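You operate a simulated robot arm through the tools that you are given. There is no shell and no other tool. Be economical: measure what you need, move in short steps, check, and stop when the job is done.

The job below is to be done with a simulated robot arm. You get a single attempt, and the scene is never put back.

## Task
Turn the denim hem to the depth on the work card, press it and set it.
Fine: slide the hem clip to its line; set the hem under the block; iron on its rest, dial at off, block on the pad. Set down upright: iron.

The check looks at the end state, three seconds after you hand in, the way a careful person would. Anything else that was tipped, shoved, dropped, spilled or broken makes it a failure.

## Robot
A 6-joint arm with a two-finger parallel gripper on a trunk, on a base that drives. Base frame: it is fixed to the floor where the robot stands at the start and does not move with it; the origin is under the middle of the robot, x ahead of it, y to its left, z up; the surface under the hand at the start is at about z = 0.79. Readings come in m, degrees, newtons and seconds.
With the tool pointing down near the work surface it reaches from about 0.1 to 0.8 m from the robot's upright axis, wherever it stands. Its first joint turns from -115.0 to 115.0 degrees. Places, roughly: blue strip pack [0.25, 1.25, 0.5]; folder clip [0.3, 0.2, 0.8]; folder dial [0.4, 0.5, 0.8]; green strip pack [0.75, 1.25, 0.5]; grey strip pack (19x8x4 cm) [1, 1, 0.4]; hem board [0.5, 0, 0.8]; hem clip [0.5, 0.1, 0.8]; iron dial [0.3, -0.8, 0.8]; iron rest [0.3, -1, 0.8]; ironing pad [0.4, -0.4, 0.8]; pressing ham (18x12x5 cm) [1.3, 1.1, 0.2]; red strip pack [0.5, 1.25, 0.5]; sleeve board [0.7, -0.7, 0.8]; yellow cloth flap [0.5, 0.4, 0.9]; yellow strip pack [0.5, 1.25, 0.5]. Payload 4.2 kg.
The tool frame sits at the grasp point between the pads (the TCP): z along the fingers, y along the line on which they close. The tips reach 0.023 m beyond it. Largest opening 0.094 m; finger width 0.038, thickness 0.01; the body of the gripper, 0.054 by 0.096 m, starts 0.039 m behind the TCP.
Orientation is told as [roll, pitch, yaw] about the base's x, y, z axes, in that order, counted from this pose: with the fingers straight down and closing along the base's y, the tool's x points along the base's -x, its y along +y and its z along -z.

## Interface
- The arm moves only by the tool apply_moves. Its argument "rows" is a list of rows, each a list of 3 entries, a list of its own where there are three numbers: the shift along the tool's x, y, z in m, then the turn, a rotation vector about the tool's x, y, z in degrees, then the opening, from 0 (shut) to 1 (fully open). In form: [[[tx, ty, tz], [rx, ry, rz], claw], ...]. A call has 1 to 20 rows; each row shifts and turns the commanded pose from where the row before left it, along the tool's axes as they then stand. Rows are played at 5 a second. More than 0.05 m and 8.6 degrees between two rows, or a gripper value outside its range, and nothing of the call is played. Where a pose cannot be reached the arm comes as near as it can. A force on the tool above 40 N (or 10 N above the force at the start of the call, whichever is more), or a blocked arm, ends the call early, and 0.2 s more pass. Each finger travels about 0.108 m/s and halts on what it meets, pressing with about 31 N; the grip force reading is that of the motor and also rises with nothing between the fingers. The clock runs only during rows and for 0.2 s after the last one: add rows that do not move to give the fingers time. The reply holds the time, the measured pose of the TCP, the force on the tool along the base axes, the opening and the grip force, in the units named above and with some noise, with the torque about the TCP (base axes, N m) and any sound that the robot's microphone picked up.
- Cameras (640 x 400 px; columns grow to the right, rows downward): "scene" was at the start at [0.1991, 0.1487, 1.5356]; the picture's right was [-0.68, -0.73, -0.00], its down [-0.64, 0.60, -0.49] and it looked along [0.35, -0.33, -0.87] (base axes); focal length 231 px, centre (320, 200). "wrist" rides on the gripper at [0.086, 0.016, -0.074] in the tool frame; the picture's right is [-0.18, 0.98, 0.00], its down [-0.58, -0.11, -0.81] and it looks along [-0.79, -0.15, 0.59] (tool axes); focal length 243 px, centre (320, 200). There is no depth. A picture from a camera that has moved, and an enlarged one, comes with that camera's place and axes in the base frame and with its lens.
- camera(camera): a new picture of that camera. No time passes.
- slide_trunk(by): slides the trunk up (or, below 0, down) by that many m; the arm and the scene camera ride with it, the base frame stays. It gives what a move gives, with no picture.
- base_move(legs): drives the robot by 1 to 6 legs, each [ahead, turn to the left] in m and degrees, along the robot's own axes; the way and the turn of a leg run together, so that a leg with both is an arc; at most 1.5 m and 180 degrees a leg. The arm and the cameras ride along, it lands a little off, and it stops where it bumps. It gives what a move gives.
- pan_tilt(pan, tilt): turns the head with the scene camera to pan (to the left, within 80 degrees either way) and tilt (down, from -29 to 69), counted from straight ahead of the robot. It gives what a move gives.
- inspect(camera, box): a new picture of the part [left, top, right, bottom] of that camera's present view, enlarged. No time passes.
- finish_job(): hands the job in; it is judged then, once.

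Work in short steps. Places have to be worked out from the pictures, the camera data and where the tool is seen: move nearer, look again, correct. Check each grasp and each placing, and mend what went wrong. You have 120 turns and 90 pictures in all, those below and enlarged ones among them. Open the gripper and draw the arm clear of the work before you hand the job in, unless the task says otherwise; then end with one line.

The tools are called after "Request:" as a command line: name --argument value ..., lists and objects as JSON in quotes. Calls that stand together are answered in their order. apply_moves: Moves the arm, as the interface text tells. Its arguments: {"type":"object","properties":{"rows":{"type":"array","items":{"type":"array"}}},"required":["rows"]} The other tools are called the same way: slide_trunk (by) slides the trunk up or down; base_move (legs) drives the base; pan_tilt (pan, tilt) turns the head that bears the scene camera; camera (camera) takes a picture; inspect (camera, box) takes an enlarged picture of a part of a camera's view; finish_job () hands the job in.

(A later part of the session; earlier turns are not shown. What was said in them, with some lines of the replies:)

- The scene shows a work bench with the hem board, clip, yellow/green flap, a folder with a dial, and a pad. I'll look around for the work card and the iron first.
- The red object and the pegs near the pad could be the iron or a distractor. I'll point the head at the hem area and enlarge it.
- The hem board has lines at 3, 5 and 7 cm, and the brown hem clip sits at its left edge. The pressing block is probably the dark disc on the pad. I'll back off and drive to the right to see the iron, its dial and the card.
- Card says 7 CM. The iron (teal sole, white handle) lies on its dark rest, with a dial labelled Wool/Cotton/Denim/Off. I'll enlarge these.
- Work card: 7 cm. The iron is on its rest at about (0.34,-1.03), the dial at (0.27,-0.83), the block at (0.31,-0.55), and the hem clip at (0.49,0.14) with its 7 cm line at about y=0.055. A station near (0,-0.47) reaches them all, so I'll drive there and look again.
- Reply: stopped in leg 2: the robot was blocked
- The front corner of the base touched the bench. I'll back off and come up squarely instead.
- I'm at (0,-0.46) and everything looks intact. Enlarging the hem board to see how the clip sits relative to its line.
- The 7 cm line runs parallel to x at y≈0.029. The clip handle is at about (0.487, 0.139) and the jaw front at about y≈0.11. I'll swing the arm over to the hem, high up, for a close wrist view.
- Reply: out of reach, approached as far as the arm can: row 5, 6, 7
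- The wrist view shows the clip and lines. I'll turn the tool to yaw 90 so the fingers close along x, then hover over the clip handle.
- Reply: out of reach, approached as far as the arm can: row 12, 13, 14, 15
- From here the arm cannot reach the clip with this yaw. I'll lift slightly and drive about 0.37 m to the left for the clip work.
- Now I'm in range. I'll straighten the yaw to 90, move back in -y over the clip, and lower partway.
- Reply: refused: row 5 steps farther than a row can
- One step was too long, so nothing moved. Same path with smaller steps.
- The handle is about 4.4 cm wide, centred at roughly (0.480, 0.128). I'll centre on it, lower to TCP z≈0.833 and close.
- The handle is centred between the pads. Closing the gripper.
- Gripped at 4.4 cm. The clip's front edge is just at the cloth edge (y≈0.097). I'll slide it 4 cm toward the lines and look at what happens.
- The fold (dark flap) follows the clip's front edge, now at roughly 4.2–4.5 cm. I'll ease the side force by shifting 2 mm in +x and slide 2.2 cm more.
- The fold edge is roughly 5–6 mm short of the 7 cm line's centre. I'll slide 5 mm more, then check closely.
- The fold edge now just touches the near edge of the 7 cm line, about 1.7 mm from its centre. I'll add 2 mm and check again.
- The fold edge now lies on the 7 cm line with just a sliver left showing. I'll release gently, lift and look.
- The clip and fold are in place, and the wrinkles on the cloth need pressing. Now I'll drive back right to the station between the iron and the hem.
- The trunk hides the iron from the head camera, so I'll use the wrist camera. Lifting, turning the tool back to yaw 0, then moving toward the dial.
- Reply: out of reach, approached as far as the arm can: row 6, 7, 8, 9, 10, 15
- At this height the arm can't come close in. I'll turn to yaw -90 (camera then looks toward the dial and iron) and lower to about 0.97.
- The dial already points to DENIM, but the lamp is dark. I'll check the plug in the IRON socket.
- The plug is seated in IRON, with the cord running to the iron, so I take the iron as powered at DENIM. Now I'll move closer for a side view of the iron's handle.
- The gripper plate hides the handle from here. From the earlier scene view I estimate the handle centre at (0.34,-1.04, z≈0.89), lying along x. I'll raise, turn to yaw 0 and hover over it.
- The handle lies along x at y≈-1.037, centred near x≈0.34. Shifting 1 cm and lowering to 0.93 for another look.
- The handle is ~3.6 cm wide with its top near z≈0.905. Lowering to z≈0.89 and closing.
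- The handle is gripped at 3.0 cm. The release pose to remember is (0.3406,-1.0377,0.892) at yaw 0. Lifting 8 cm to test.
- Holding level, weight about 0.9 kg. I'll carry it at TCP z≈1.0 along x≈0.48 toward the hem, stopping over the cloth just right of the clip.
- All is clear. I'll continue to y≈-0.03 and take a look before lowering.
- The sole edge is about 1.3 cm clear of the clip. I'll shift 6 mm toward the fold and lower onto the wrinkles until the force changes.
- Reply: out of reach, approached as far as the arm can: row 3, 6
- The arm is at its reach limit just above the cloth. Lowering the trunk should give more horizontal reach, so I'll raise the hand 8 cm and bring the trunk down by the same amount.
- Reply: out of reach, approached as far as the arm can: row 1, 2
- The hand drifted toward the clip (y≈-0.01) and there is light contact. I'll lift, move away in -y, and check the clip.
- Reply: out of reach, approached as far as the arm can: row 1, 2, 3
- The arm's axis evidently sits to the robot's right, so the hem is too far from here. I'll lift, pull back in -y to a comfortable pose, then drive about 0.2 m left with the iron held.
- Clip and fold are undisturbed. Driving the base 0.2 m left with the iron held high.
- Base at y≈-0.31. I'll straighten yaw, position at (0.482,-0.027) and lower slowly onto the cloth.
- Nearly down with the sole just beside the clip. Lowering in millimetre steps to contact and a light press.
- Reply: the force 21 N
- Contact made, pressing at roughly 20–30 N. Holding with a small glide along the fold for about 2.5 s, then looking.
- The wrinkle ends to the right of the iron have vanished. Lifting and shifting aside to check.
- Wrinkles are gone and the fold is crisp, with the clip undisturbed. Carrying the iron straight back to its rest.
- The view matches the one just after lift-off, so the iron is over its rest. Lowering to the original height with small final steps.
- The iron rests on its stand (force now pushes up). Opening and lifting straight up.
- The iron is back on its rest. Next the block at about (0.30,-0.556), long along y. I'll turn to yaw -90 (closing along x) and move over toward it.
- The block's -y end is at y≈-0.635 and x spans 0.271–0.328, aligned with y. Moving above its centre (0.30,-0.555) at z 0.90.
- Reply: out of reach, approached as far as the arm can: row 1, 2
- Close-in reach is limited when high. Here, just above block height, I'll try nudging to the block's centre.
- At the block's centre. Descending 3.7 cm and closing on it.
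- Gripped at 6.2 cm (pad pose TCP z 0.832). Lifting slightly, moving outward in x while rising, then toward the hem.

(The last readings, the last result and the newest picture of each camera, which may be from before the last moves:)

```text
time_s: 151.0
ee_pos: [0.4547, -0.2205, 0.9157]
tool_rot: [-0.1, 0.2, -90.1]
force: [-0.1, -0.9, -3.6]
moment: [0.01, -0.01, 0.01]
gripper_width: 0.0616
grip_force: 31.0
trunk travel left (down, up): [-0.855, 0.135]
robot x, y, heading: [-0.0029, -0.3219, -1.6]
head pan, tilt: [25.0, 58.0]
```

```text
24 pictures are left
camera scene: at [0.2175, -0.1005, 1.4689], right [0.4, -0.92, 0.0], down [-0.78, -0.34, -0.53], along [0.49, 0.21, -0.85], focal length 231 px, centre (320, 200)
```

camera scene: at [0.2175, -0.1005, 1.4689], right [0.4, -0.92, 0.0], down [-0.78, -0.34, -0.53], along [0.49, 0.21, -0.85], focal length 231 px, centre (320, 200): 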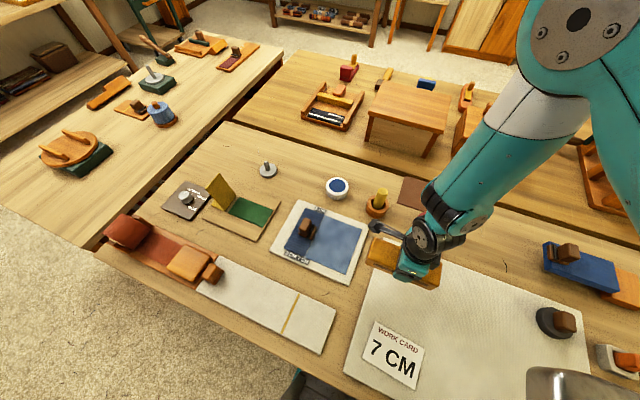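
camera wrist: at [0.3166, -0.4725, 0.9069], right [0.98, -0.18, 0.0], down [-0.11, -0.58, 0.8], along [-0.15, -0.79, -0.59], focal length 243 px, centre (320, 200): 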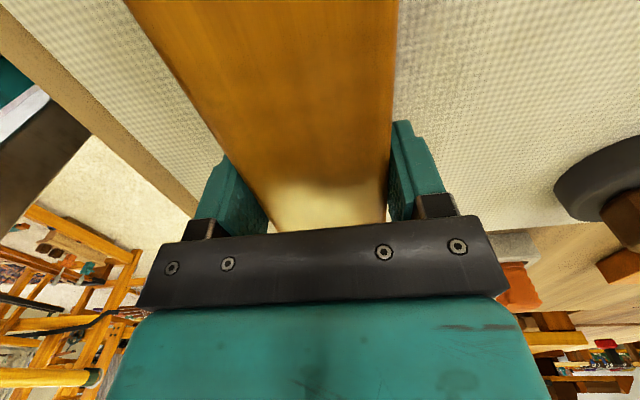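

The block is level and held. I'll place it with its long axis across the fold, beside the clip (x≈0.415, y≈0), so hem and crease are both under it. Moving there while watching for reach limits.

Request:
apply_moves --rows '[[[0, 0, -0.02], [0, 0, 0], 0.35], [[0.044, -0.01, 0], [0, 0, 0], 0.35], [[0.044, -0.01, 0], [0, 0, 0], 0.35], [[0.044, -0.01, 0], [0, 0, 0], 0.35], [[0.044, -0.01, 0], [0, 0, 0], 0.35], [[0.042, 0, 0], [0, 0, 0], 0.35], [[0, 0, 0], [0, 0, 0], 0.35]]'

Request:
inspect --camera "scene" --box '[240, 180, 400, 290]'

```text
time_s: 152.6
ee_pos: [0.4138, -0.0011, 0.9403]
tool_rot: [0.1, 0.2, -90.0]
force: [-0.4, -0.7, -3.4]
moment: [0.01, -0.01, -0.02]
gripper_width: 0.0616
grip_force: 30.6
trunk travel left (down, up): [-0.855, 0.135]
robot x, y, heading: [-0.0045, -0.3121, -1.6]
head pan, tilt: [25.0, 58.0]
```

```text
3.64 times, centred on (320, 235) of scene
camera zoom: at [0.2175, -0.1004, 1.4689], right [0.4, -0.92, 0.0], down [-0.78, -0.34, -0.53], along [0.49, 0.21, -0.85], focal length 839 px, centre (320, 73)
```

zoom: 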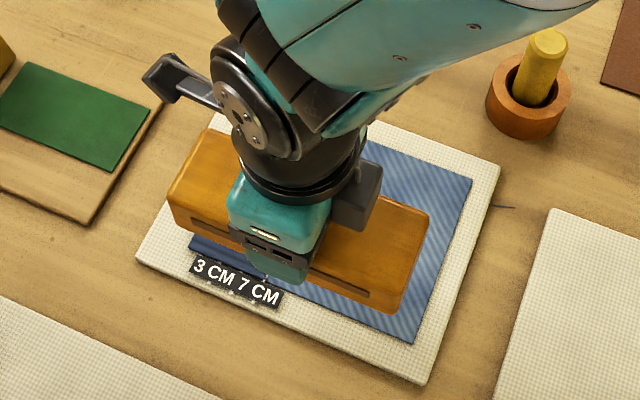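

Reachable, and the block is clear above. Lowering toward contact; the wrist picture will confirm clip clearance.

Request:
apply_moves --rows '[[[0, 0, 0.03], [0, 0, 0], 0.35], [[0, 0, 0.025], [0, 0, 0], 0.35], [[0, 0, 0.02], [0, 0, 0], 0.35], [[0, 0, 0], [0, 0, 0], 0.35]]'

Request:
camera --camera "scene"

Request:
camera --camera "wrist"

```text
time_s: 153.6
ee_pos: [0.4153, -0.0016, 0.8648]
tool_rot: [0.1, 0.1, -90.0]
force: [-0.3, 0.7, -3.4]
moment: [-0.02, -0.02, -0.01]
gripper_width: 0.0617
grip_force: 31.4
trunk travel left (down, up): [-0.855, 0.135]
robot x, y, heading: [-0.0026, -0.3157, -1.9]
head pan, tilt: [25.0, 58.0]
```

```text
22 pictures are left
camera scene: at [0.2175, -0.1004, 1.4689], right [0.4, -0.92, 0.0], down [-0.78, -0.34, -0.53], along [0.49, 0.21, -0.85], focal length 231 px, centre (320, 200)
```

scene: 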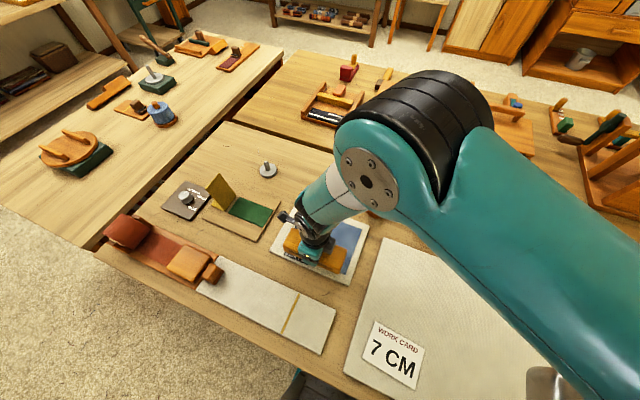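

```text
21 pictures are left
camera wrist: at [0.4313, 0.0827, 0.9401], right [0.98, -0.18, 0.0], down [-0.11, -0.58, 0.8], along [-0.15, -0.79, -0.59], focal length 243 px, centre (320, 200)
```

wrist: 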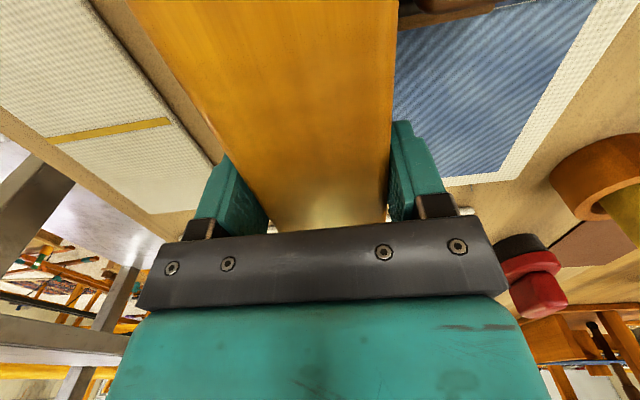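

The clip is about 1.5 cm to the side of the block, so it's clear. Lowering gently to contact.

Request:
apply_moves --rows '[[[0, 0, 0.012], [0, 0, 0], 0.35], [[0, 0, 0.005], [0, 0, 0], 0.35], [[0, 0, 0.003], [0, 0, 0], 0.35], [[0, 0, 0.003], [0, 0, 0], 0.35], [[0, 0, 0.003], [0, 0, 0], 0.35], [[0, 0, 0], [0, 0, 0], 0.35]]'

```text
time_s: 155.0
ee_pos: [0.4139, -0.003, 0.8377]
tool_rot: [-0.1, 0.3, -89.9]
force: [0.3, 0.3, -3.2]
moment: [-0.01, -0.01, 0.03]
gripper_width: 0.0617
grip_force: 31.2
trunk travel left (down, up): [-0.855, 0.135]
robot x, y, heading: [-0.0026, -0.3161, -1.5]
head pan, tilt: [25.0, 58.0]
```

Still hanging freely at 0.838; going on in small steps.

Request:
apply_moves --rows '[[[0, 0, 0.002], [0, 0, 0], 0.35], [[0, 0, 0.002], [0, 0, 0], 0.35], [[0, 0, 0.002], [0, 0, 0], 0.35], [[0, 0, 0.002], [0, 0, 0], 0.35], [[0, 0, 0], [0, 0, 0], 0.35]]'

```text
time_s: 156.2
ee_pos: [0.4147, -0.0021, 0.8316]
tool_rot: [0.1, 0.4, -90.0]
force: [-2.2, -6.1, 33.7]
moment: [-0.12, 0.77, 0.13]
gripper_width: 0.0622
grip_force: 31.2
trunk travel left (down, up): [-0.855, 0.135]
robot x, y, heading: [-0.0033, -0.3211, -1.8]
head pan, tilt: [25.0, 58.0]
```

Firm contact. Easing 1 mm and holding the hem under the block for about 4 s.

Request:
apply_moves --rows '[[[0, 0, -0.001], [0, 0, 0], 0.35], [[0, 0, 0], [0, 0, 0], 0.35], [[0, 0, 0], [0, 0, 0], 0.35], [[0, 0, 0], [0, 0, 0], 0.35], [[0, 0, 0], [0, 0, 0], 0.35], [[0, 0, 0], [0, 0, 0], 0.35], [[0, 0, 0], [0, 0, 0], 0.35], [[0, 0, 0], [0, 0, 0], 0.35], [[0, 0, 0], [0, 0, 0], 0.35], [[0, 0, 0], [0, 0, 0], 0.35], [[0, 0, 0], [0, 0, 0], 0.35], [[0, 0, 0], [0, 0, 0], 0.35], [[0, 0, 0], [0, 0, 0], 0.35], [[0, 0, 0], [0, 0, 0], 0.35], [[0, 0, 0], [0, 0, 0], 0.35], [[0, 0, 0], [0, 0, 0], 0.35], [[0, 0, 0], [0, 0, 0], 0.35], [[0, 0, 0], [0, 0, 0], 0.35], [[0, 0, 0], [0, 0, 0], 0.35], [[0, 0, 0], [0, 0, 0], 0.35]]'

Request:
apply_moves --rows '[[[0, 0, -0.02], [0, 0, 0], 0.35], [[0, 0, -0.04], [0, 0, 0], 0.35], [[0, 0, -0.04], [0, 0, 0], 0.35], [[-0.045, 0, 0], [0, 0, 0], 0.35], [[-0.045, 0, 0], [0, 0, 0], 0.35], [[-0.045, 0, 0], [0, 0, 0], 0.35], [[-0.045, 0, 0], [0, 0, 0], 0.35], [[0, 0, 0], [0, 0, 0], 0.35]]'

Request:
inspect --camera "scene" --box '[240, 180, 400, 290]'

```text
time_s: 160.4
ee_pos: [0.4138, -0.0031, 0.8322]
tool_rot: [0.2, 0.2, -89.9]
force: [-1.0, 6.9, 14.4]
moment: [0.22, 0.04, 0.05]
gripper_width: 0.0619
grip_force: 31.1
trunk travel left (down, up): [-0.855, 0.135]
robot x, y, heading: [0.0006, -0.3161, -1.6]
head pan, tilt: [25.0, 58.0]
```

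```text
time_s: 162.2
ee_pos: [0.4133, -0.1844, 0.9305]
tool_rot: [0.0, 0.2, -89.9]
force: [0.0, -0.8, -3.8]
moment: [0.02, 0.0, -0.01]
gripper_width: 0.0618
grip_force: 31.0
trunk travel left (down, up): [-0.855, 0.135]
robot x, y, heading: [-0.0008, -0.3212, -1.8]
head pan, tilt: [25.0, 58.0]
```

```text
3.64 times, centred on (320, 235) of scene
camera zoom: at [0.2175, -0.1002, 1.4689], right [0.4, -0.92, 0.0], down [-0.78, -0.34, -0.53], along [0.49, 0.21, -0.85], focal length 839 px, centre (320, 73)
```

zoom: 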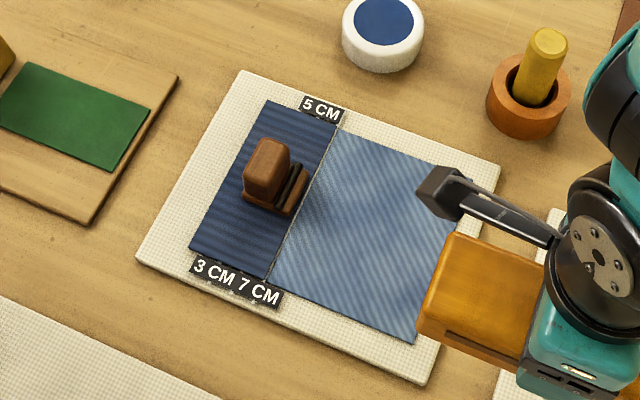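

No visible change from the block, and the clip and fold are intact. To be sure, I'll also lay the block lengthwise along the fold on the pressed zone, turning to yaw 0 for that.

Request:
apply_moves --rows '[[[0, 0.03, -0.02], [0, 0, 0], 0.35], [[0, 0, 0], [0, 0, -8.5], 0.35], [[0, 0, 0], [0, 0, -8.5], 0.35], [[0, 0, 0], [0, 0, -8.5], 0.35], [[0, 0, 0], [0, 0, -8.5], 0.35], [[0, 0, 0], [0, 0, -8.5], 0.35], [[0, 0, 0], [0, 0, -8.5], 0.35], [[0, 0, 0], [0, 0, -8.5], 0.35], [[0, 0, 0], [0, 0, -8.5], 0.35], [[0, 0, 0], [0, 0, -8.5], 0.35], [[0, 0, 0], [0, 0, -8.5], 0.35], [[0, 0, 0], [0, 0, -5], 0.35], [[-0.02, 0.04, 0], [0, 0, 0], 0.35], [[-0.02, 0.04, 0], [0, 0, 0], 0.35], [[0, 0.04, 0], [0, 0, 0], 0.35], [[0, 0.041, 0], [0, 0, 0], 0.35], [[0, 0, 0.04], [0, 0, 0], 0.35], [[0, 0, 0.03], [0, 0, 0], 0.35], [[0, 0, 0.02], [0, 0, 0], 0.35], [[0, 0, 0], [0, 0, 0], 0.35]]'

Request:
camera --camera "wrist"

```text
time_s: 166.4
ee_pos: [0.4835, -0.0207, 0.8604]
tool_rot: [0.2, 0.0, 0.0]
force: [0.1, -0.8, -3.3]
moment: [0.03, -0.03, -0.01]
gripper_width: 0.0616
grip_force: 30.9
trunk travel left (down, up): [-0.855, 0.135]
robot x, y, heading: [-0.0049, -0.3164, -1.7]
head pan, tilt: [25.0, 58.0]
```

```text
19 pictures are left
camera wrist: at [0.3969, -0.0062, 0.9341], right [0.18, 0.98, 0.0], down [0.58, -0.11, 0.81], along [0.79, -0.15, -0.59], focal length 243 px, centre (320, 200)
```

wrist: 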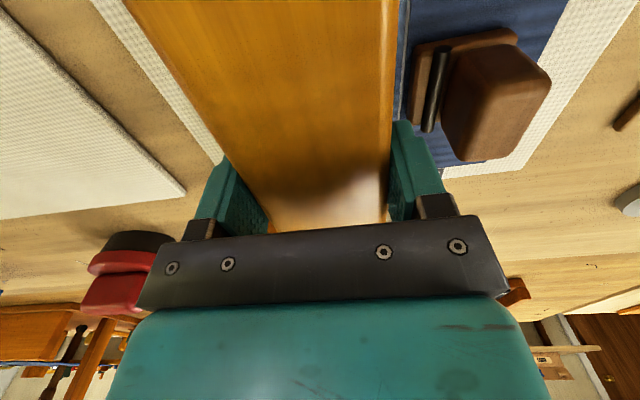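

There is about 9 mm between the finger and the clip plate. Lowering to contact in small steps.

Request:
apply_moves --rows '[[[0, 0, 0.012], [0, 0, 0], 0.35], [[0, 0, 0.008], [0, 0, 0], 0.35], [[0, 0, 0.004], [0, 0, 0], 0.35], [[0, 0, 0.002], [0, 0, 0], 0.35], [[0, 0, 0.002], [0, 0, 0], 0.35], [[0, 0, 0], [0, 0, 0], 0.35]]'

```text
time_s: 167.8
ee_pos: [0.4845, -0.0222, 0.833]
tool_rot: [0.2, 0.0, 0.0]
force: [0.2, 0.2, -2.7]
moment: [-0.02, 0.01, 0.01]
gripper_width: 0.0617
grip_force: 31.0
trunk travel left (down, up): [-0.855, 0.135]
robot x, y, heading: [-0.0026, -0.3157, -1.5]
head pan, tilt: [25.0, 58.0]
```

Not yet touching; a few more millimetres, then holding 3 s.

Request:
apply_moves --rows '[[[0, 0, 0.002], [0, 0, 0], 0.35], [[0, 0, 0.002], [0, 0, 0], 0.35], [[0, 0, 0.002], [0, 0, 0], 0.35], [[0, 0, 0.001], [0, 0, 0], 0.35], [[0, 0, 0], [0, 0, 0], 0.35]]'

Request:
apply_moves --rows '[[[0, 0, 0], [0, 0, 0], 0.35], [[0, 0, 0], [0, 0, 0], 0.35], [[0, 0, 0], [0, 0, 0], 0.35], [[0, 0, 0], [0, 0, 0], 0.35], [[0, 0, 0], [0, 0, 0], 0.35], [[0, 0, 0], [0, 0, 0], 0.35], [[0, 0, 0], [0, 0, 0], 0.35], [[0, 0, 0], [0, 0, 0], 0.35], [[0, 0, 0], [0, 0, 0], 0.35], [[0, 0, 0], [0, 0, 0], 0.35], [[0, 0, 0], [0, 0, 0], 0.35], [[0, 0, 0], [0, 0, 0], 0.35], [[0, 0, 0], [0, 0, 0], 0.35], [[0, 0, 0], [0, 0, 0], 0.35], [[0, 0, 0], [0, 0, 0], 0.35], [[0, 0, 0], [0, 0, 0], 0.35], [[0, 0, 0], [0, 0, 0], 0.35], [[0, 0, 0], [0, 0, 0], 0.35], [[0, 0, 0], [0, 0, 0], 0.35], [[0, 0, 0], [0, 0, 0], 0.35]]'

Request:
inspect --camera "wrist" --box '[320, 0, 640, 200]'

```text
time_s: 168.7
ee_pos: [0.4852, -0.0213, 0.8307]
tool_rot: [0.3, 0.0, 0.2]
force: [-6.2, -7.5, 24.4]
moment: [-0.74, 0.15, -0.06]
gripper_width: 0.0617
grip_force: 30.8
trunk travel left (down, up): [-0.855, 0.135]
robot x, y, heading: [-0.0015, -0.3164, -1.5]
head pan, tilt: [25.0, 58.0]
stopped in row 4: the force on the tool passed its limit at 43 N (the readings are from after the stop); the commanded pose is now the measured one
```

```text
time_s: 172.9
ee_pos: [0.4838, -0.0226, 0.8296]
tool_rot: [0.3, -0.2, 0.0]
force: [-2.8, -3.5, 37.9]
moment: [-0.14, 0.14, 0.01]
gripper_width: 0.0616
grip_force: 31.0
trunk travel left (down, up): [-0.855, 0.135]
robot x, y, heading: [-0.0032, -0.315, -1.8]
head pan, tilt: [25.0, 58.0]
```

```text
2.00 times, centred on (480, 100) of wrist
camera zoom: at [0.398, -0.0077, 0.9044], right [0.18, 0.98, 0.01], down [0.58, -0.11, 0.81], along [0.79, -0.14, -0.59], focal length 485 px, centre (0, 400)
```

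zoom: 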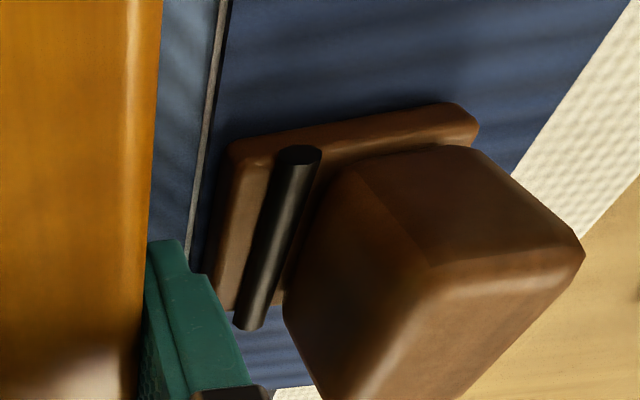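

Clip and fold are unmoved. Lifting the block, turning it back to yaw -90, and retracing the exit path to the pad.

Request:
apply_moves --rows '[[[0, -0.002, -0.02], [0, 0, 0], 0.35], [[0, 0, -0.04], [0, 0, 0], 0.35], [[0, 0, -0.04], [0, 0, 0], 0.35], [[0, -0.048, 0], [0, 0, 0], 0.35], [[0, -0.048, 0], [0, 0, 0], 0.35], [[0.014, -0.047, 0], [0, 0, 0], 0.35], [[0.015, -0.047, 0], [0, 0, 0], 0.35], [[0, 0, 0], [0, 0, 8.5], 0.35], [[0, 0, 0], [0, 0, 8.5], 0.35], [[0, 0, 0], [0, 0, 8.5], 0.35], [[0, 0, 0], [0, 0, 8.5], 0.35], [[0, 0, 0], [0, 0, 8.5], 0.35], [[0, 0, 0], [0, 0, 8.5], 0.35], [[0, 0, 0], [0, 0, 8.5], 0.35], [[0, 0, 0], [0, 0, 8.5], 0.35], [[0, 0, 0], [0, 0, 8.5], 0.35], [[0, 0, 0], [0, 0, 8.5], 0.35], [[0, 0, 0], [0, 0, 5], 0.35], [[0, 0, 0], [0, 0, 0], 0.35]]'

Request:
inspect --camera "scene" --box '[240, 180, 400, 290]'

```text
time_s: 176.9
ee_pos: [0.4555, -0.2147, 0.929]
tool_rot: [0.1, 0.3, -89.9]
force: [0.0, -1.1, -3.8]
moment: [-0.01, 0.02, -0.01]
gripper_width: 0.0617
grip_force: 30.9
trunk travel left (down, up): [-0.855, 0.135]
robot x, y, heading: [0.0001, -0.3163, -1.4]
head pan, tilt: [25.0, 58.0]
```

```text
3.64 times, centred on (320, 235) of scene
camera zoom: at [0.2175, -0.1005, 1.4689], right [0.4, -0.92, 0.0], down [-0.78, -0.34, -0.53], along [0.49, 0.21, -0.85], focal length 839 px, centre (320, 73)
```

zoom: 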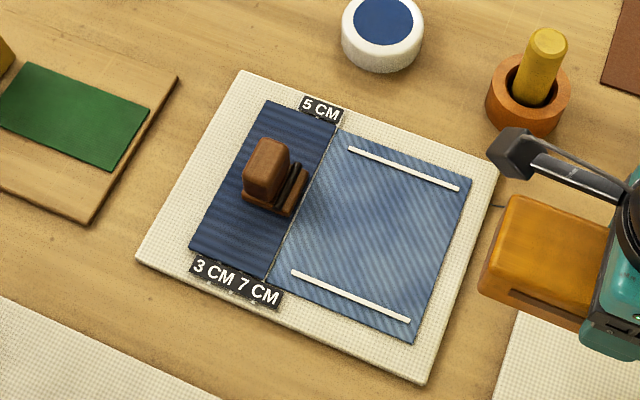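

Two white set marks appeared on the cloth, so the hem is set. Now returning the block to the pad.

Request:
apply_moves --rows '[[[-0.049, 0, 0], [0, 0, 0], 0.35], [[-0.049, 0, 0], [0, 0, 0], 0.35], [[-0.049, 0, 0], [0, 0, 0], 0.35], [[-0.049, 0, 0], [0, 0, 0], 0.35], [[-0.049, 0, 0], [0, 0, 0], 0.35], [[-0.049, 0, 0], [0, 0, 0], 0.35], [[-0.048, 0, 0.01], [0, 0, 0], 0.35], [[0, -0.03, 0.02], [0, 0, 0], 0.35], [[0, -0.035, 0.02], [0, 0, 0], 0.35], [[0, -0.035, 0], [0, 0, 0], 0.35], [[0, -0.025, 0.01], [0, 0, 0], 0.35], [[0, -0.03, 0.01], [0, 0, 0], 0.35], [[0, 0, 0], [0, 0, 0], 0.35]]'

Request:
camera --camera "wrist"

```text
time_s: 179.7
ee_pos: [0.2991, -0.5581, 0.8564]
tool_rot: [0.1, 0.3, -89.9]
force: [-0.3, 0.2, -3.4]
moment: [0.02, -0.01, 0.01]
gripper_width: 0.0618
grip_force: 30.8
trunk travel left (down, up): [-0.855, 0.135]
robot x, y, heading: [0.0001, -0.3174, -1.9]
head pan, tilt: [25.0, 58.0]
```

```text
16 pictures are left
camera wrist: at [0.3146, -0.4726, 0.9314], right [0.98, -0.18, 0.0], down [-0.11, -0.59, 0.8], along [-0.15, -0.79, -0.6], focal length 243 px, centre (320, 200)
```

wrist: 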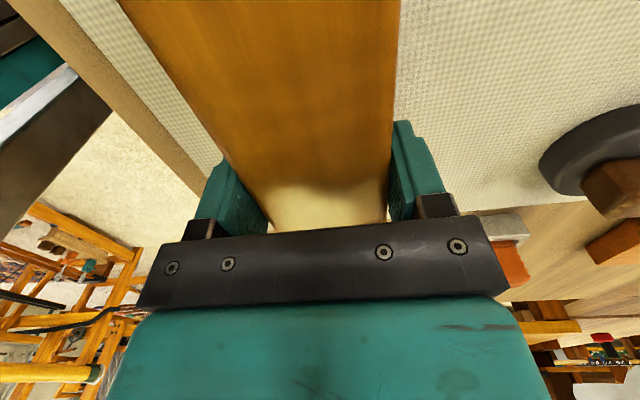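

Above its original spot on the pad. Lowering until contact at about 0.832.

Request:
apply_moves --rows '[[[0, 0, 0.012], [0, 0, 0], 0.35], [[0, 0, 0.006], [0, 0, 0], 0.35], [[0, 0, 0.003], [0, 0, 0], 0.35], [[0, 0, 0.002], [0, 0, 0], 0.35], [[0, 0, 0.001], [0, 0, 0], 0.35], [[0, 0, 0], [0, 0, 0], 0.35]]'

```text
time_s: 181.1
ee_pos: [0.3017, -0.5568, 0.8319]
tool_rot: [0.1, 0.4, -89.9]
force: [0.4, -0.5, -3.6]
moment: [0.02, -0.01, 0.02]
gripper_width: 0.062
grip_force: 30.9
trunk travel left (down, up): [-0.855, 0.135]
robot x, y, heading: [-0.0041, -0.318, -2.0]
head pan, tilt: [25.0, 58.0]
```

Still hanging (it was pushed up a little in the grip during pressing). A few more millimetres.

Request:
apply_moves --rows '[[[0, 0, 0.0015], [0, 0, 0], 0.35], [[0, 0, 0.0015], [0, 0, 0], 0.35], [[0, 0, 0.001], [0, 0, 0], 0.35], [[0, 0, 0.001], [0, 0, 0], 0.35], [[0, 0, 0], [0, 0, 0], 0.35]]'

```text
time_s: 181.9
ee_pos: [0.3012, -0.5554, 0.8296]
tool_rot: [0.0, 0.3, -90.0]
force: [1.3, -3.2, 27.9]
moment: [-0.24, 0.39, -0.08]
gripper_width: 0.0619
grip_force: 30.7
trunk travel left (down, up): [-0.855, 0.135]
robot x, y, heading: [-0.004, -0.3185, -1.7]
head pan, tilt: [25.0, 58.0]
stopped in row 3: the force on the tool passed its limit at 45 N (the readings are from after the stop); the commanded pose is now the measured one
```

The block is on the pad. Opening and backing out the way I came in.

Request:
apply_moves --rows '[[[0, 0, -0.001], [0, 0, 0], 0.7], [[0, 0, 0], [0, 0, 0], 0.9], [[0, 0, 0], [0, 0, 0], 1], [[0, 0, 0], [0, 0, 0], 1], [[0, 0, -0.02], [0, 0, 0], 1], [[0, 0, -0.02], [0, 0, 0], 1], [[-0.02, 0, 0], [0, 0, 0], 1], [[-0.016, 0.02, 0], [0, 0, 0], 1], [[-0.04, 0.02, 0], [0, 0, 0], 1], [[0, 0, -0.04], [0, 0, 0], 1], [[-0.045, 0, -0.02], [0, 0, 0], 1], [[-0.045, 0, 0], [0, 0, 0], 1], [[0, 0, 0], [0, 0, 0], 1]]'

Request:
camera --camera "wrist"

```text
time_s: 184.7
ee_pos: [0.3433, -0.7242, 0.9303]
tool_rot: [0.1, 0.4, -89.8]
force: [0.5, 0.9, 0.4]
moment: [0.01, 0.0, -0.01]
gripper_width: 0.094
grip_force: 0.1
trunk travel left (down, up): [-0.855, 0.135]
robot x, y, heading: [-0.0015, -0.3142, -1.7]
head pan, tilt: [25.0, 58.0]
```

```text
15 pictures are left
camera wrist: at [0.3586, -0.6392, 1.0053], right [0.98, -0.18, 0.0], down [-0.11, -0.59, 0.8], along [-0.15, -0.79, -0.6], focal length 243 px, centre (320, 200)
```

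wrist: 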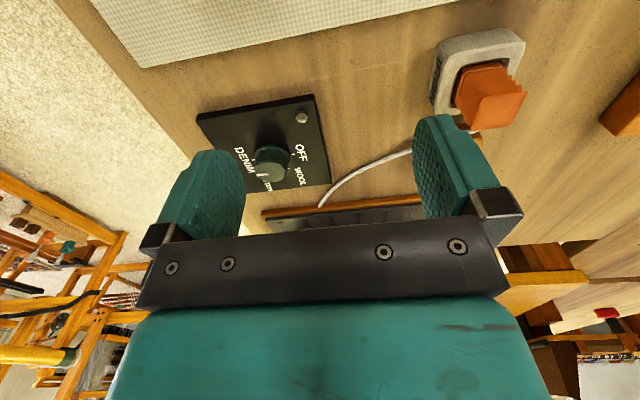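

The iron's dial still points to DENIM and must go to OFF. Enlarging to measure the knob and tick positions.

Request:
inspect --camera "wrist" --box '[190, 80, 350, 200]'

```text
3.33 times, centred on (270, 140) of wrist
camera zoom: at [0.3586, -0.6392, 1.0053], right [0.98, -0.18, 0.0], down [-0.11, -0.59, 0.8], along [-0.15, -0.79, -0.6], focal length 809 px, centre (487, 400)
```

zoom: 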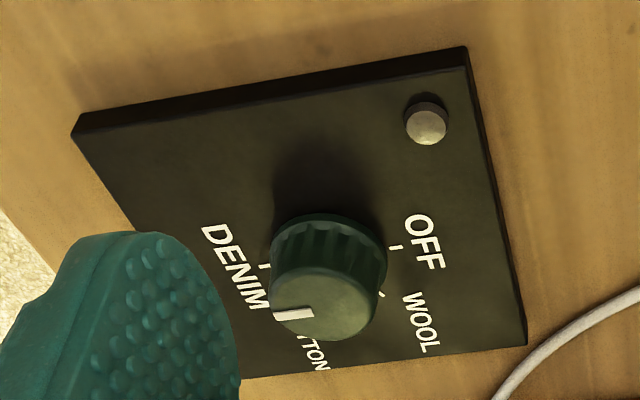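

Ticks: OFF toward +x at (0.294,-0.819), DENIM opposite at (0.246,-0.819), WOOL 60° between. So the knob centre is (0.270,-0.819) and it needs +180° about base z (via Cotton and Wool). Moving over the knob.

Request:
apply_moves --rows '[[[-0.035, -0.025, 0], [0, 0, 0], 1], [[-0.03, -0.025, 0], [0, 0, 0], 1], [[-0.03, -0.023, 0], [0, 0, 0], 1], [[0, 0, 0.025], [0, 0, 0], 1], [[0, 0, 0.025], [0, 0, 0], 1], [[0, 0, 0], [0, 0, 0], 1]]'

Request:
camera --camera "wrist"

```text
time_s: 186.1
ee_pos: [0.2698, -0.8167, 0.8784]
tool_rot: [0.1, 0.3, -89.9]
force: [-0.5, -0.5, 0.4]
moment: [-0.03, 0.01, -0.01]
gripper_width: 0.0941
grip_force: 0.1
trunk travel left (down, up): [-0.855, 0.135]
robot x, y, heading: [-0.0038, -0.3146, -1.7]
head pan, tilt: [25.0, 58.0]
```

```text
13 pictures are left
camera wrist: at [0.2843, -0.7315, 0.9539], right [0.98, -0.18, 0.0], down [-0.11, -0.59, 0.8], along [-0.15, -0.79, -0.6], focal length 243 px, centre (320, 200)
```

wrist: 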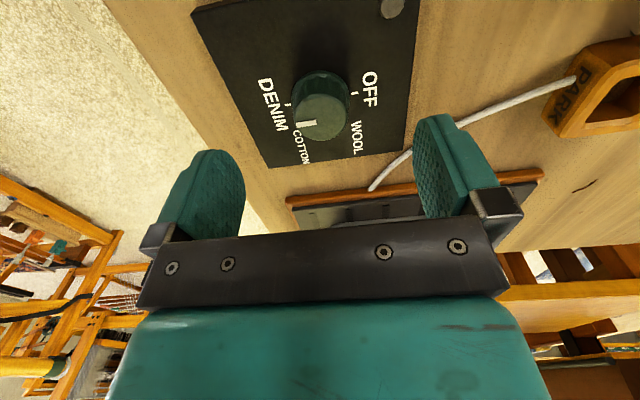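

The knob is centred below. Descending to TCP z≈0.827 and closing on the knob.

Request:
apply_moves --rows '[[[-0.002, 0, 0.02], [0, 0, 0], 1], [[0, 0, 0.02], [0, 0, 0], 1], [[0, 0, 0.011], [0, 0, 0], 1], [[0, 0, 0], [0, 0, 0], 0.6], [[0, 0, 0], [0, 0, 0], 0.4], [[0, 0, 0], [0, 0, 0], 0.3], [[0, 0, 0], [0, 0, 0], 0.3]]'

```text
time_s: 187.7
ee_pos: [0.2671, -0.8191, 0.8282]
tool_rot: [0.0, 0.2, -90.1]
force: [-14.8, 0.7, -5.3]
moment: [-0.26, 0.43, -0.11]
gripper_width: 0.0364
grip_force: 45.2
trunk travel left (down, up): [-0.855, 0.135]
robot x, y, heading: [-0.0013, -0.3165, -1.6]
head pan, tilt: [25.0, 58.0]
```

Knob gripped at 3.6 cm. Easing the side force a little, then turning +90° about vertical.

Request:
apply_moves --rows '[[[0, -0.0015, 0], [0, 0, 0], 0.3], [[0, 0, 0], [0, 0, -8.5], 0.3], [[0, 0, 0], [0, 0, -8.5], 0.3], [[0, 0, 0], [0, 0, -8.5], 0.3], [[0, 0, 0], [0, 0, -8.5], 0.3], [[0, 0, 0], [0, 0, -8.5], 0.3], [[0, 0, 0], [0, 0, -8.5], 0.3], [[0, 0, 0], [0, 0, -8.5], 0.3], [[0, 0, 0], [0, 0, -8.5], 0.3], [[0, 0, 0], [0, 0, -8.5], 0.3], [[0, 0, 0], [0, 0, -8.5], 0.3], [[0, 0, 0], [0, 0, -5], 0.3], [[0, 0, 0], [0, 0, 0], 0.3]]'

Request:
inspect --camera "wrist" --box '[200, 0, 500, 250]'

```text
time_s: 189.1
ee_pos: [0.2636, -0.8198, 0.8272]
tool_rot: [-0.4, 0.4, -48.0]
force: [-4.4, -2.2, -2.6]
moment: [-0.21, 0.15, -0.02]
gripper_width: 0.0363
grip_force: 45.0
trunk travel left (down, up): [-0.855, 0.135]
robot x, y, heading: [-0.0029, -0.3203, -1.7]
head pan, tilt: [25.0, 58.0]
stopped in row 7: the force on the tool passed its limit at 41 N (the readings are from after the stop); the commanded pose is now the measured one
```

```text
1.60 times, centred on (350, 125) of wrist
camera zoom: at [0.2181, -0.7465, 0.903], right [0.85, 0.52, -0.01], down [0.32, -0.51, 0.8], along [0.41, -0.69, -0.6], focal length 388 px, centre (272, 320)
```

zoom: 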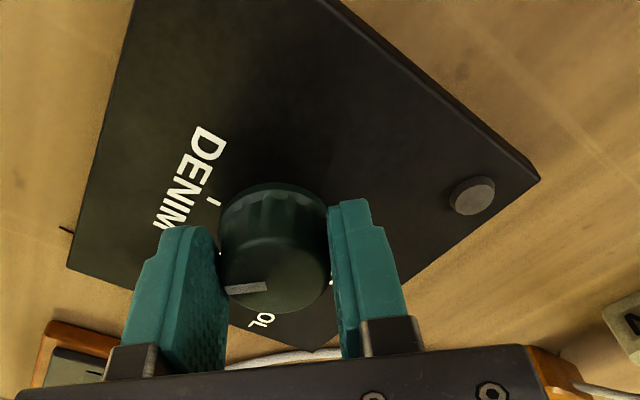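

The knob turned with the hand (~42°); the stop came from a side force that has since eased. Continuing in smaller turn steps.

Request:
apply_moves --rows '[[[0, 0, 0], [0, 0, -6], 0.3], [[0, 0, 0], [0, 0, -6], 0.3], [[0, 0, 0], [0, 0, -6], 0.3], [[0, 0, 0], [0, 0, -6], 0.3], [[0, 0, 0], [0, 0, -6], 0.3], [[0, 0, 0], [0, 0, -6], 0.3], [[0, 0, 0], [0, 0, -6], 0.3], [[0, 0, 0], [0, 0, -6], 0.3], [[0, 0, 0], [0, 0, 0], 0.3]]'

```text
time_s: 190.6
ee_pos: [0.2615, -0.8232, 0.8274]
tool_rot: [-0.6, 0.9, -10.9]
force: [-2.4, -5.6, -9.9]
moment: [-0.39, 0.25, -0.06]
gripper_width: 0.0364
grip_force: 45.0
trunk travel left (down, up): [-0.855, 0.135]
robot x, y, heading: [-0.004, -0.3198, -1.7]
head pan, tilt: [25.0, 58.0]
stopped in row 7: the force on the tool passed its limit at 41 N (the readings are from after the stop); the commanded pose is now the measured one
```

About 79° done; the hand is drifting off the knob's axis. I'll open, lift a little and look to re-centre.

Request:
apply_moves --rows '[[[0, 0, 0], [0, 0, 0], 0.6], [[0, 0, 0], [0, 0, 0], 1], [[0, 0, 0], [0, 0, 0], 1], [[0, 0, -0.03], [0, 0, 0], 1], [[0, 0, -0.02], [0, 0, 0], 1]]'

Request:
inspect --camera "wrist" --box '[200, 0, 500, 200]'

```text
time_s: 191.8
ee_pos: [0.2652, -0.8235, 0.879]
tool_rot: [-0.5, 0.8, -10.7]
force: [-0.5, 0.3, 0.2]
moment: [-0.03, -0.03, -0.03]
gripper_width: 0.0942
grip_force: 0.1
trunk travel left (down, up): [-0.855, 0.135]
robot x, y, heading: [-0.0031, -0.3151, -1.9]
head pan, tilt: [25.0, 58.0]
```

```text
2.00 times, centred on (350, 100) of wrist
camera zoom: at [0.1841, -0.7921, 0.9556], right [0.36, 0.93, -0.01], down [0.56, -0.21, 0.8], along [0.74, -0.3, -0.6], focal length 485 px, centre (260, 400)
```

zoom: 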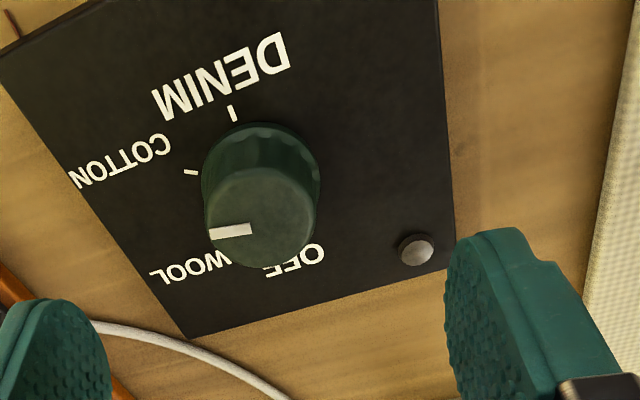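

The knob axis is at about (0.264,-0.823) and the pointer is around COTTON/WOOL, as expected with ~101° to go. Levelling the tool, turning back ~90°, and regripping centred there.

Request:
apply_moves --rows '[[[0, 0, 0], [-0.5, -0.8, 0], 1], [[0, 0, 0], [0, 0, 8.5], 1], [[0, 0, 0], [0, 0, 8.5], 1], [[0, 0, 0], [0, 0, 8.5], 1], [[0, 0, 0], [0, 0, 8.5], 1], [[0, 0, 0], [0, 0, 8.5], 1], [[0, 0, 0], [0, 0, 8.5], 1], [[0, 0, 0], [0, 0, 8.5], 1], [[0, 0, 0], [0, 0, 8.5], 1], [[0, 0, 0], [0, 0, 8.5], 1], [[0, 0, 0], [0, 0, 2.8], 1], [[0, 0, 0], [0, 0, 0], 1]]'

```text
time_s: 194.4
ee_pos: [0.2619, -0.8222, 0.8778]
tool_rot: [0.1, -0.1, -90.2]
force: [0.1, 0.1, -1.0]
moment: [0.01, 0.03, 0.01]
gripper_width: 0.0941
grip_force: 0.1
trunk travel left (down, up): [-0.855, 0.135]
robot x, y, heading: [-0.0007, -0.3171, -1.8]
head pan, tilt: [25.0, 58.0]
```

Level at yaw -90. Nudging 2 mm in x, descending and gripping again.

Request:
apply_moves --rows '[[[-0.001, 0.002, 0.02], [0, 0, 0], 1], [[0, 0, 0.02], [0, 0, 0], 1], [[0, 0, 0.009], [0, 0, 0], 1], [[0, 0, 0], [0, 0, 0], 0.6], [[0, 0, 0], [0, 0, 0], 0.4], [[0, 0, 0], [0, 0, 0], 0.34], [[0, 0, 0], [0, 0, 0], 0.34]]'

```text
time_s: 196.0
ee_pos: [0.2682, -0.8236, 0.8286]
tool_rot: [0.2, 0.0, -89.9]
force: [17.1, -0.7, -4.9]
moment: [-0.23, -0.61, 0.01]
gripper_width: 0.0361
grip_force: 45.1
trunk travel left (down, up): [-0.855, 0.135]
robot x, y, heading: [-0.006, -0.3166, -1.9]
head pan, tilt: [25.0, 58.0]
```

The forces from the two grips bracket the knob axis at x≈0.2675. Shifting the command there and turning in 6° steps.

Request:
apply_moves --rows '[[[0, 0.0035, 0], [0, 0, 0], 0.34], [[0, 0, 0], [0, 0, 0], 0.34], [[0, 0, 0], [0, 0, -6], 0.34], [[0, 0, 0], [0, 0, -6], 0.34], [[0, 0, 0], [0, 0, -6], 0.34], [[0, 0, 0], [0, 0, -6], 0.34], [[0, 0, 0], [0, 0, -6], 0.34], [[0, 0, 0], [0, 0, -6], 0.34], [[0, 0, 0], [0, 0, -6], 0.34], [[0, 0, 0], [0, 0, -6], 0.34], [[0, 0, 0], [0, 0, -6], 0.34], [[0, 0, 0], [0, 0, 0], 0.34]]'

```text
time_s: 198.1
ee_pos: [0.2657, -0.8238, 0.8281]
tool_rot: [-0.1, 0.2, -46.3]
force: [-1.5, -6.5, -17.8]
moment: [-0.2, 0.18, -0.03]
gripper_width: 0.0357
grip_force: 45.3
trunk travel left (down, up): [-0.855, 0.135]
robot x, y, heading: [-0.0028, -0.3152, -1.8]
head pan, tilt: [25.0, 58.0]
stopped in row 10: the force on the tool passed its limit at 40 N (the readings are from after the stop); the commanded pose is now the measured one
```

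44° more done; ~57° remain. Easing down 1 mm and continuing.

Request:
apply_moves --rows '[[[0, 0, 0.001], [0, 0, 0], 0.34], [[0, 0, 0], [0, 0, -6], 0.34], [[0, 0, 0], [0, 0, -6], 0.34], [[0, 0, 0], [0, 0, -6], 0.34], [[0, 0, 0], [0, 0, -6], 0.34], [[0, 0, 0], [0, 0, -6], 0.34], [[0, 0, 0], [0, 0, -6], 0.34], [[0, 0, 0], [0, 0, -6], 0.34], [[0, 0, 0], [0, 0, -6], 0.34], [[0, 0, 0], [0, 0, -6], 0.34], [[0, 0, 0], [0, 0, 0], 0.34]]'

```text
time_s: 200.5
ee_pos: [0.2663, -0.8246, 0.8292]
tool_rot: [0.0, 0.2, 7.8]
force: [-12.8, -18.5, 6.0]
moment: [-0.53, -0.08, 0.0]
gripper_width: 0.0358
grip_force: 44.5
trunk travel left (down, up): [-0.855, 0.135]
robot x, y, heading: [-0.009, -0.3199, -1.9]
head pan, tilt: [25.0, 58.0]
```

Now at yaw 7.8, i.e. about 177° in total. Opening, lifting and checking the pointer.

Request:
apply_moves --rows '[[[0, 0, 0], [0, 0, 0], 0.6], [[0, 0, 0], [0, 0, 0], 1], [[0, 0, 0], [0, 0, 0], 1], [[0, 0, -0.03], [0, 0, 0], 1], [[0, 0, -0.03], [0, 0, 0], 1]]'

Request:
inspect --camera "wrist" --box '[200, 0, 500, 200]'

```text
time_s: 201.7
ee_pos: [0.2681, -0.8223, 0.8889]
tool_rot: [0.3, 0.1, 7.7]
force: [-0.2, 0.0, -0.7]
moment: [0.04, 0.02, 0.01]
gripper_width: 0.0942
grip_force: 0.0
trunk travel left (down, up): [-0.855, 0.135]
robot x, y, heading: [-0.0035, -0.3183, -2.1]
head pan, tilt: [25.0, 58.0]
```

```text
2.00 times, centred on (350, 100) of wrist
camera zoom: at [0.1804, -0.8202, 0.9637], right [0.05, 1.0, 0.0], down [0.59, -0.03, 0.8], along [0.8, -0.04, -0.59], focal length 485 px, centre (260, 400)
```

zoom: 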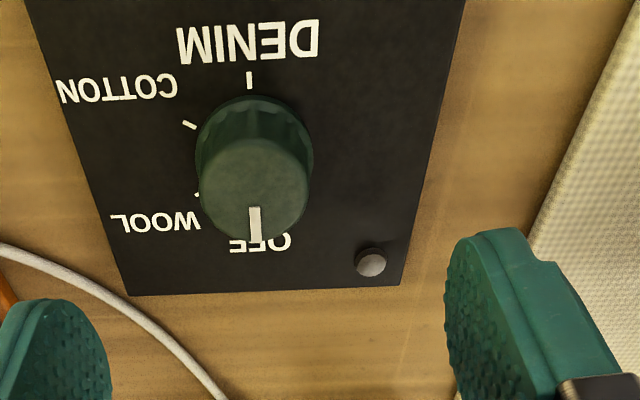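

The pointer sits squarely at OFF. Raising the arm clear and backing the robot off for a final check.

Request:
apply_moves --rows '[[[-0.03, 0, -0.03], [0, 0, 0], 1], [[-0.03, 0, -0.03], [0, 0, 0], 1], [[-0.03, 0, -0.03], [0, 0, 0], 1], [[-0.02, 0, -0.04], [0, 0, 0], 1]]'

Request:
base_move --legs '[[-0.4, 0]]'

Request:
pan_tilt --pan -5 --tilt 40

Request:
camera --camera "scene"

```text
time_s: 202.7
ee_pos: [0.3757, -0.8084, 1.0186]
tool_rot: [0.1, 0.2, 7.6]
force: [0.7, 0.8, 0.3]
moment: [0.03, 0.01, 0.01]
gripper_width: 0.0942
grip_force: 0.0
trunk travel left (down, up): [-0.855, 0.135]
robot x, y, heading: [-0.0014, -0.3186, -1.9]
head pan, tilt: [25.0, 58.0]
```

```text
time_s: 205.2
ee_pos: [-0.0283, -0.7928, 1.0171]
tool_rot: [0.0, 0.2, 7.8]
force: [-0.6, 0.0, -0.6]
moment: [0.04, 0.03, 0.01]
gripper_width: 0.0937
grip_force: 0.1
trunk travel left (down, up): [-0.855, 0.135]
robot x, y, heading: [-0.4092, -0.3032, -1.9]
head pan, tilt: [25.0, 58.0]
```

```text
time_s: 206.2
ee_pos: [-0.0286, -0.7923, 1.0184]
tool_rot: [0.1, 0.1, 7.8]
force: [0.3, -0.1, 0.4]
moment: [-0.03, 0.02, 0.0]
gripper_width: 0.0939
grip_force: 0.1
trunk travel left (down, up): [-0.855, 0.135]
robot x, y, heading: [-0.4135, -0.3033, -1.6]
head pan, tilt: [-5.0, 40.0]
```

```text
9 pictures are left
camera scene: at [-0.1672, -0.1255, 1.4933], right [-0.12, -0.99, 0.0], down [-0.64, 0.07, -0.77], along [0.76, -0.09, -0.64], focal length 231 px, centre (320, 200)
```

scene: 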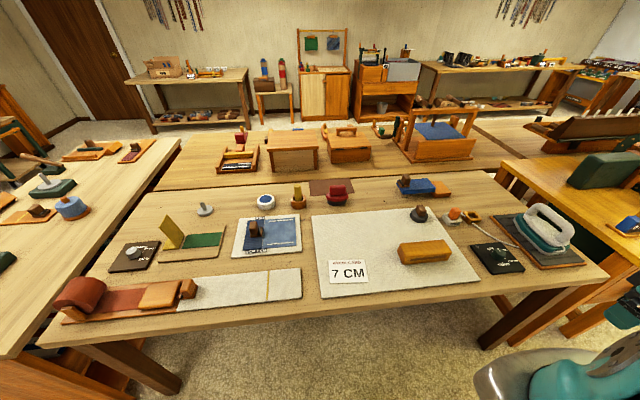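

Request:
inspect --camera "scene" --box '[440, 190, 600, 290]'

Request:
inspect --camera "scene" --box '[210, 190, 330, 270]'

```text
4.00 times, centred on (520, 240) of scene
camera zoom: at [-0.1672, -0.1255, 1.4933], right [-0.12, -0.99, 0.0], down [-0.64, 0.07, -0.77], along [0.76, -0.09, -0.64], focal length 923 px, centre (-480, 40)
```

zoom: 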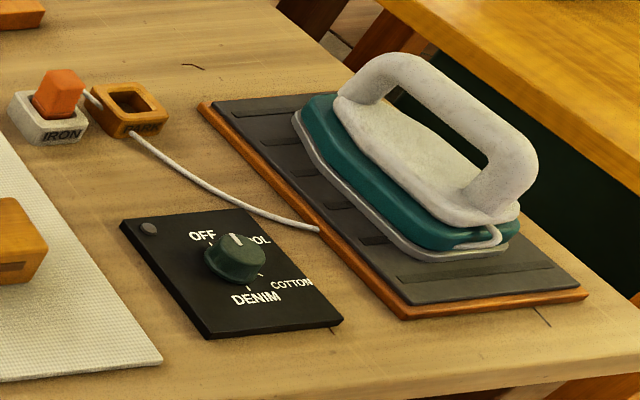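

```text
5.00 times, centred on (270, 230) of scene
camera zoom: at [-0.1672, -0.1255, 1.4933], right [-0.12, -0.99, 0.0], down [-0.64, 0.07, -0.77], along [0.76, -0.09, -0.64], focal length 1154 px, centre (570, 50)
```

zoom: 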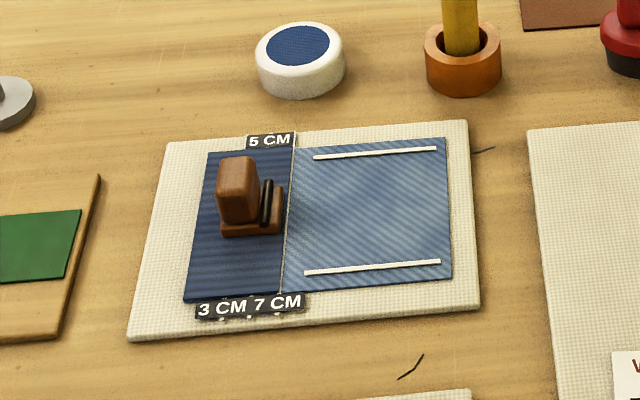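

The iron sits upright on its rest, the dial is at OFF, and the block is on the pad. The hem lies on the 7 cm line, pressed and set, with nothing disturbed, so I'm handing in.

Request:
finish_job

```text
The job is handed in.
```

The denim hem is turned to the 7 cm on the work card, pressed and set; the iron is upright on its rest with its dial at OFF, and the block is back on the pad.
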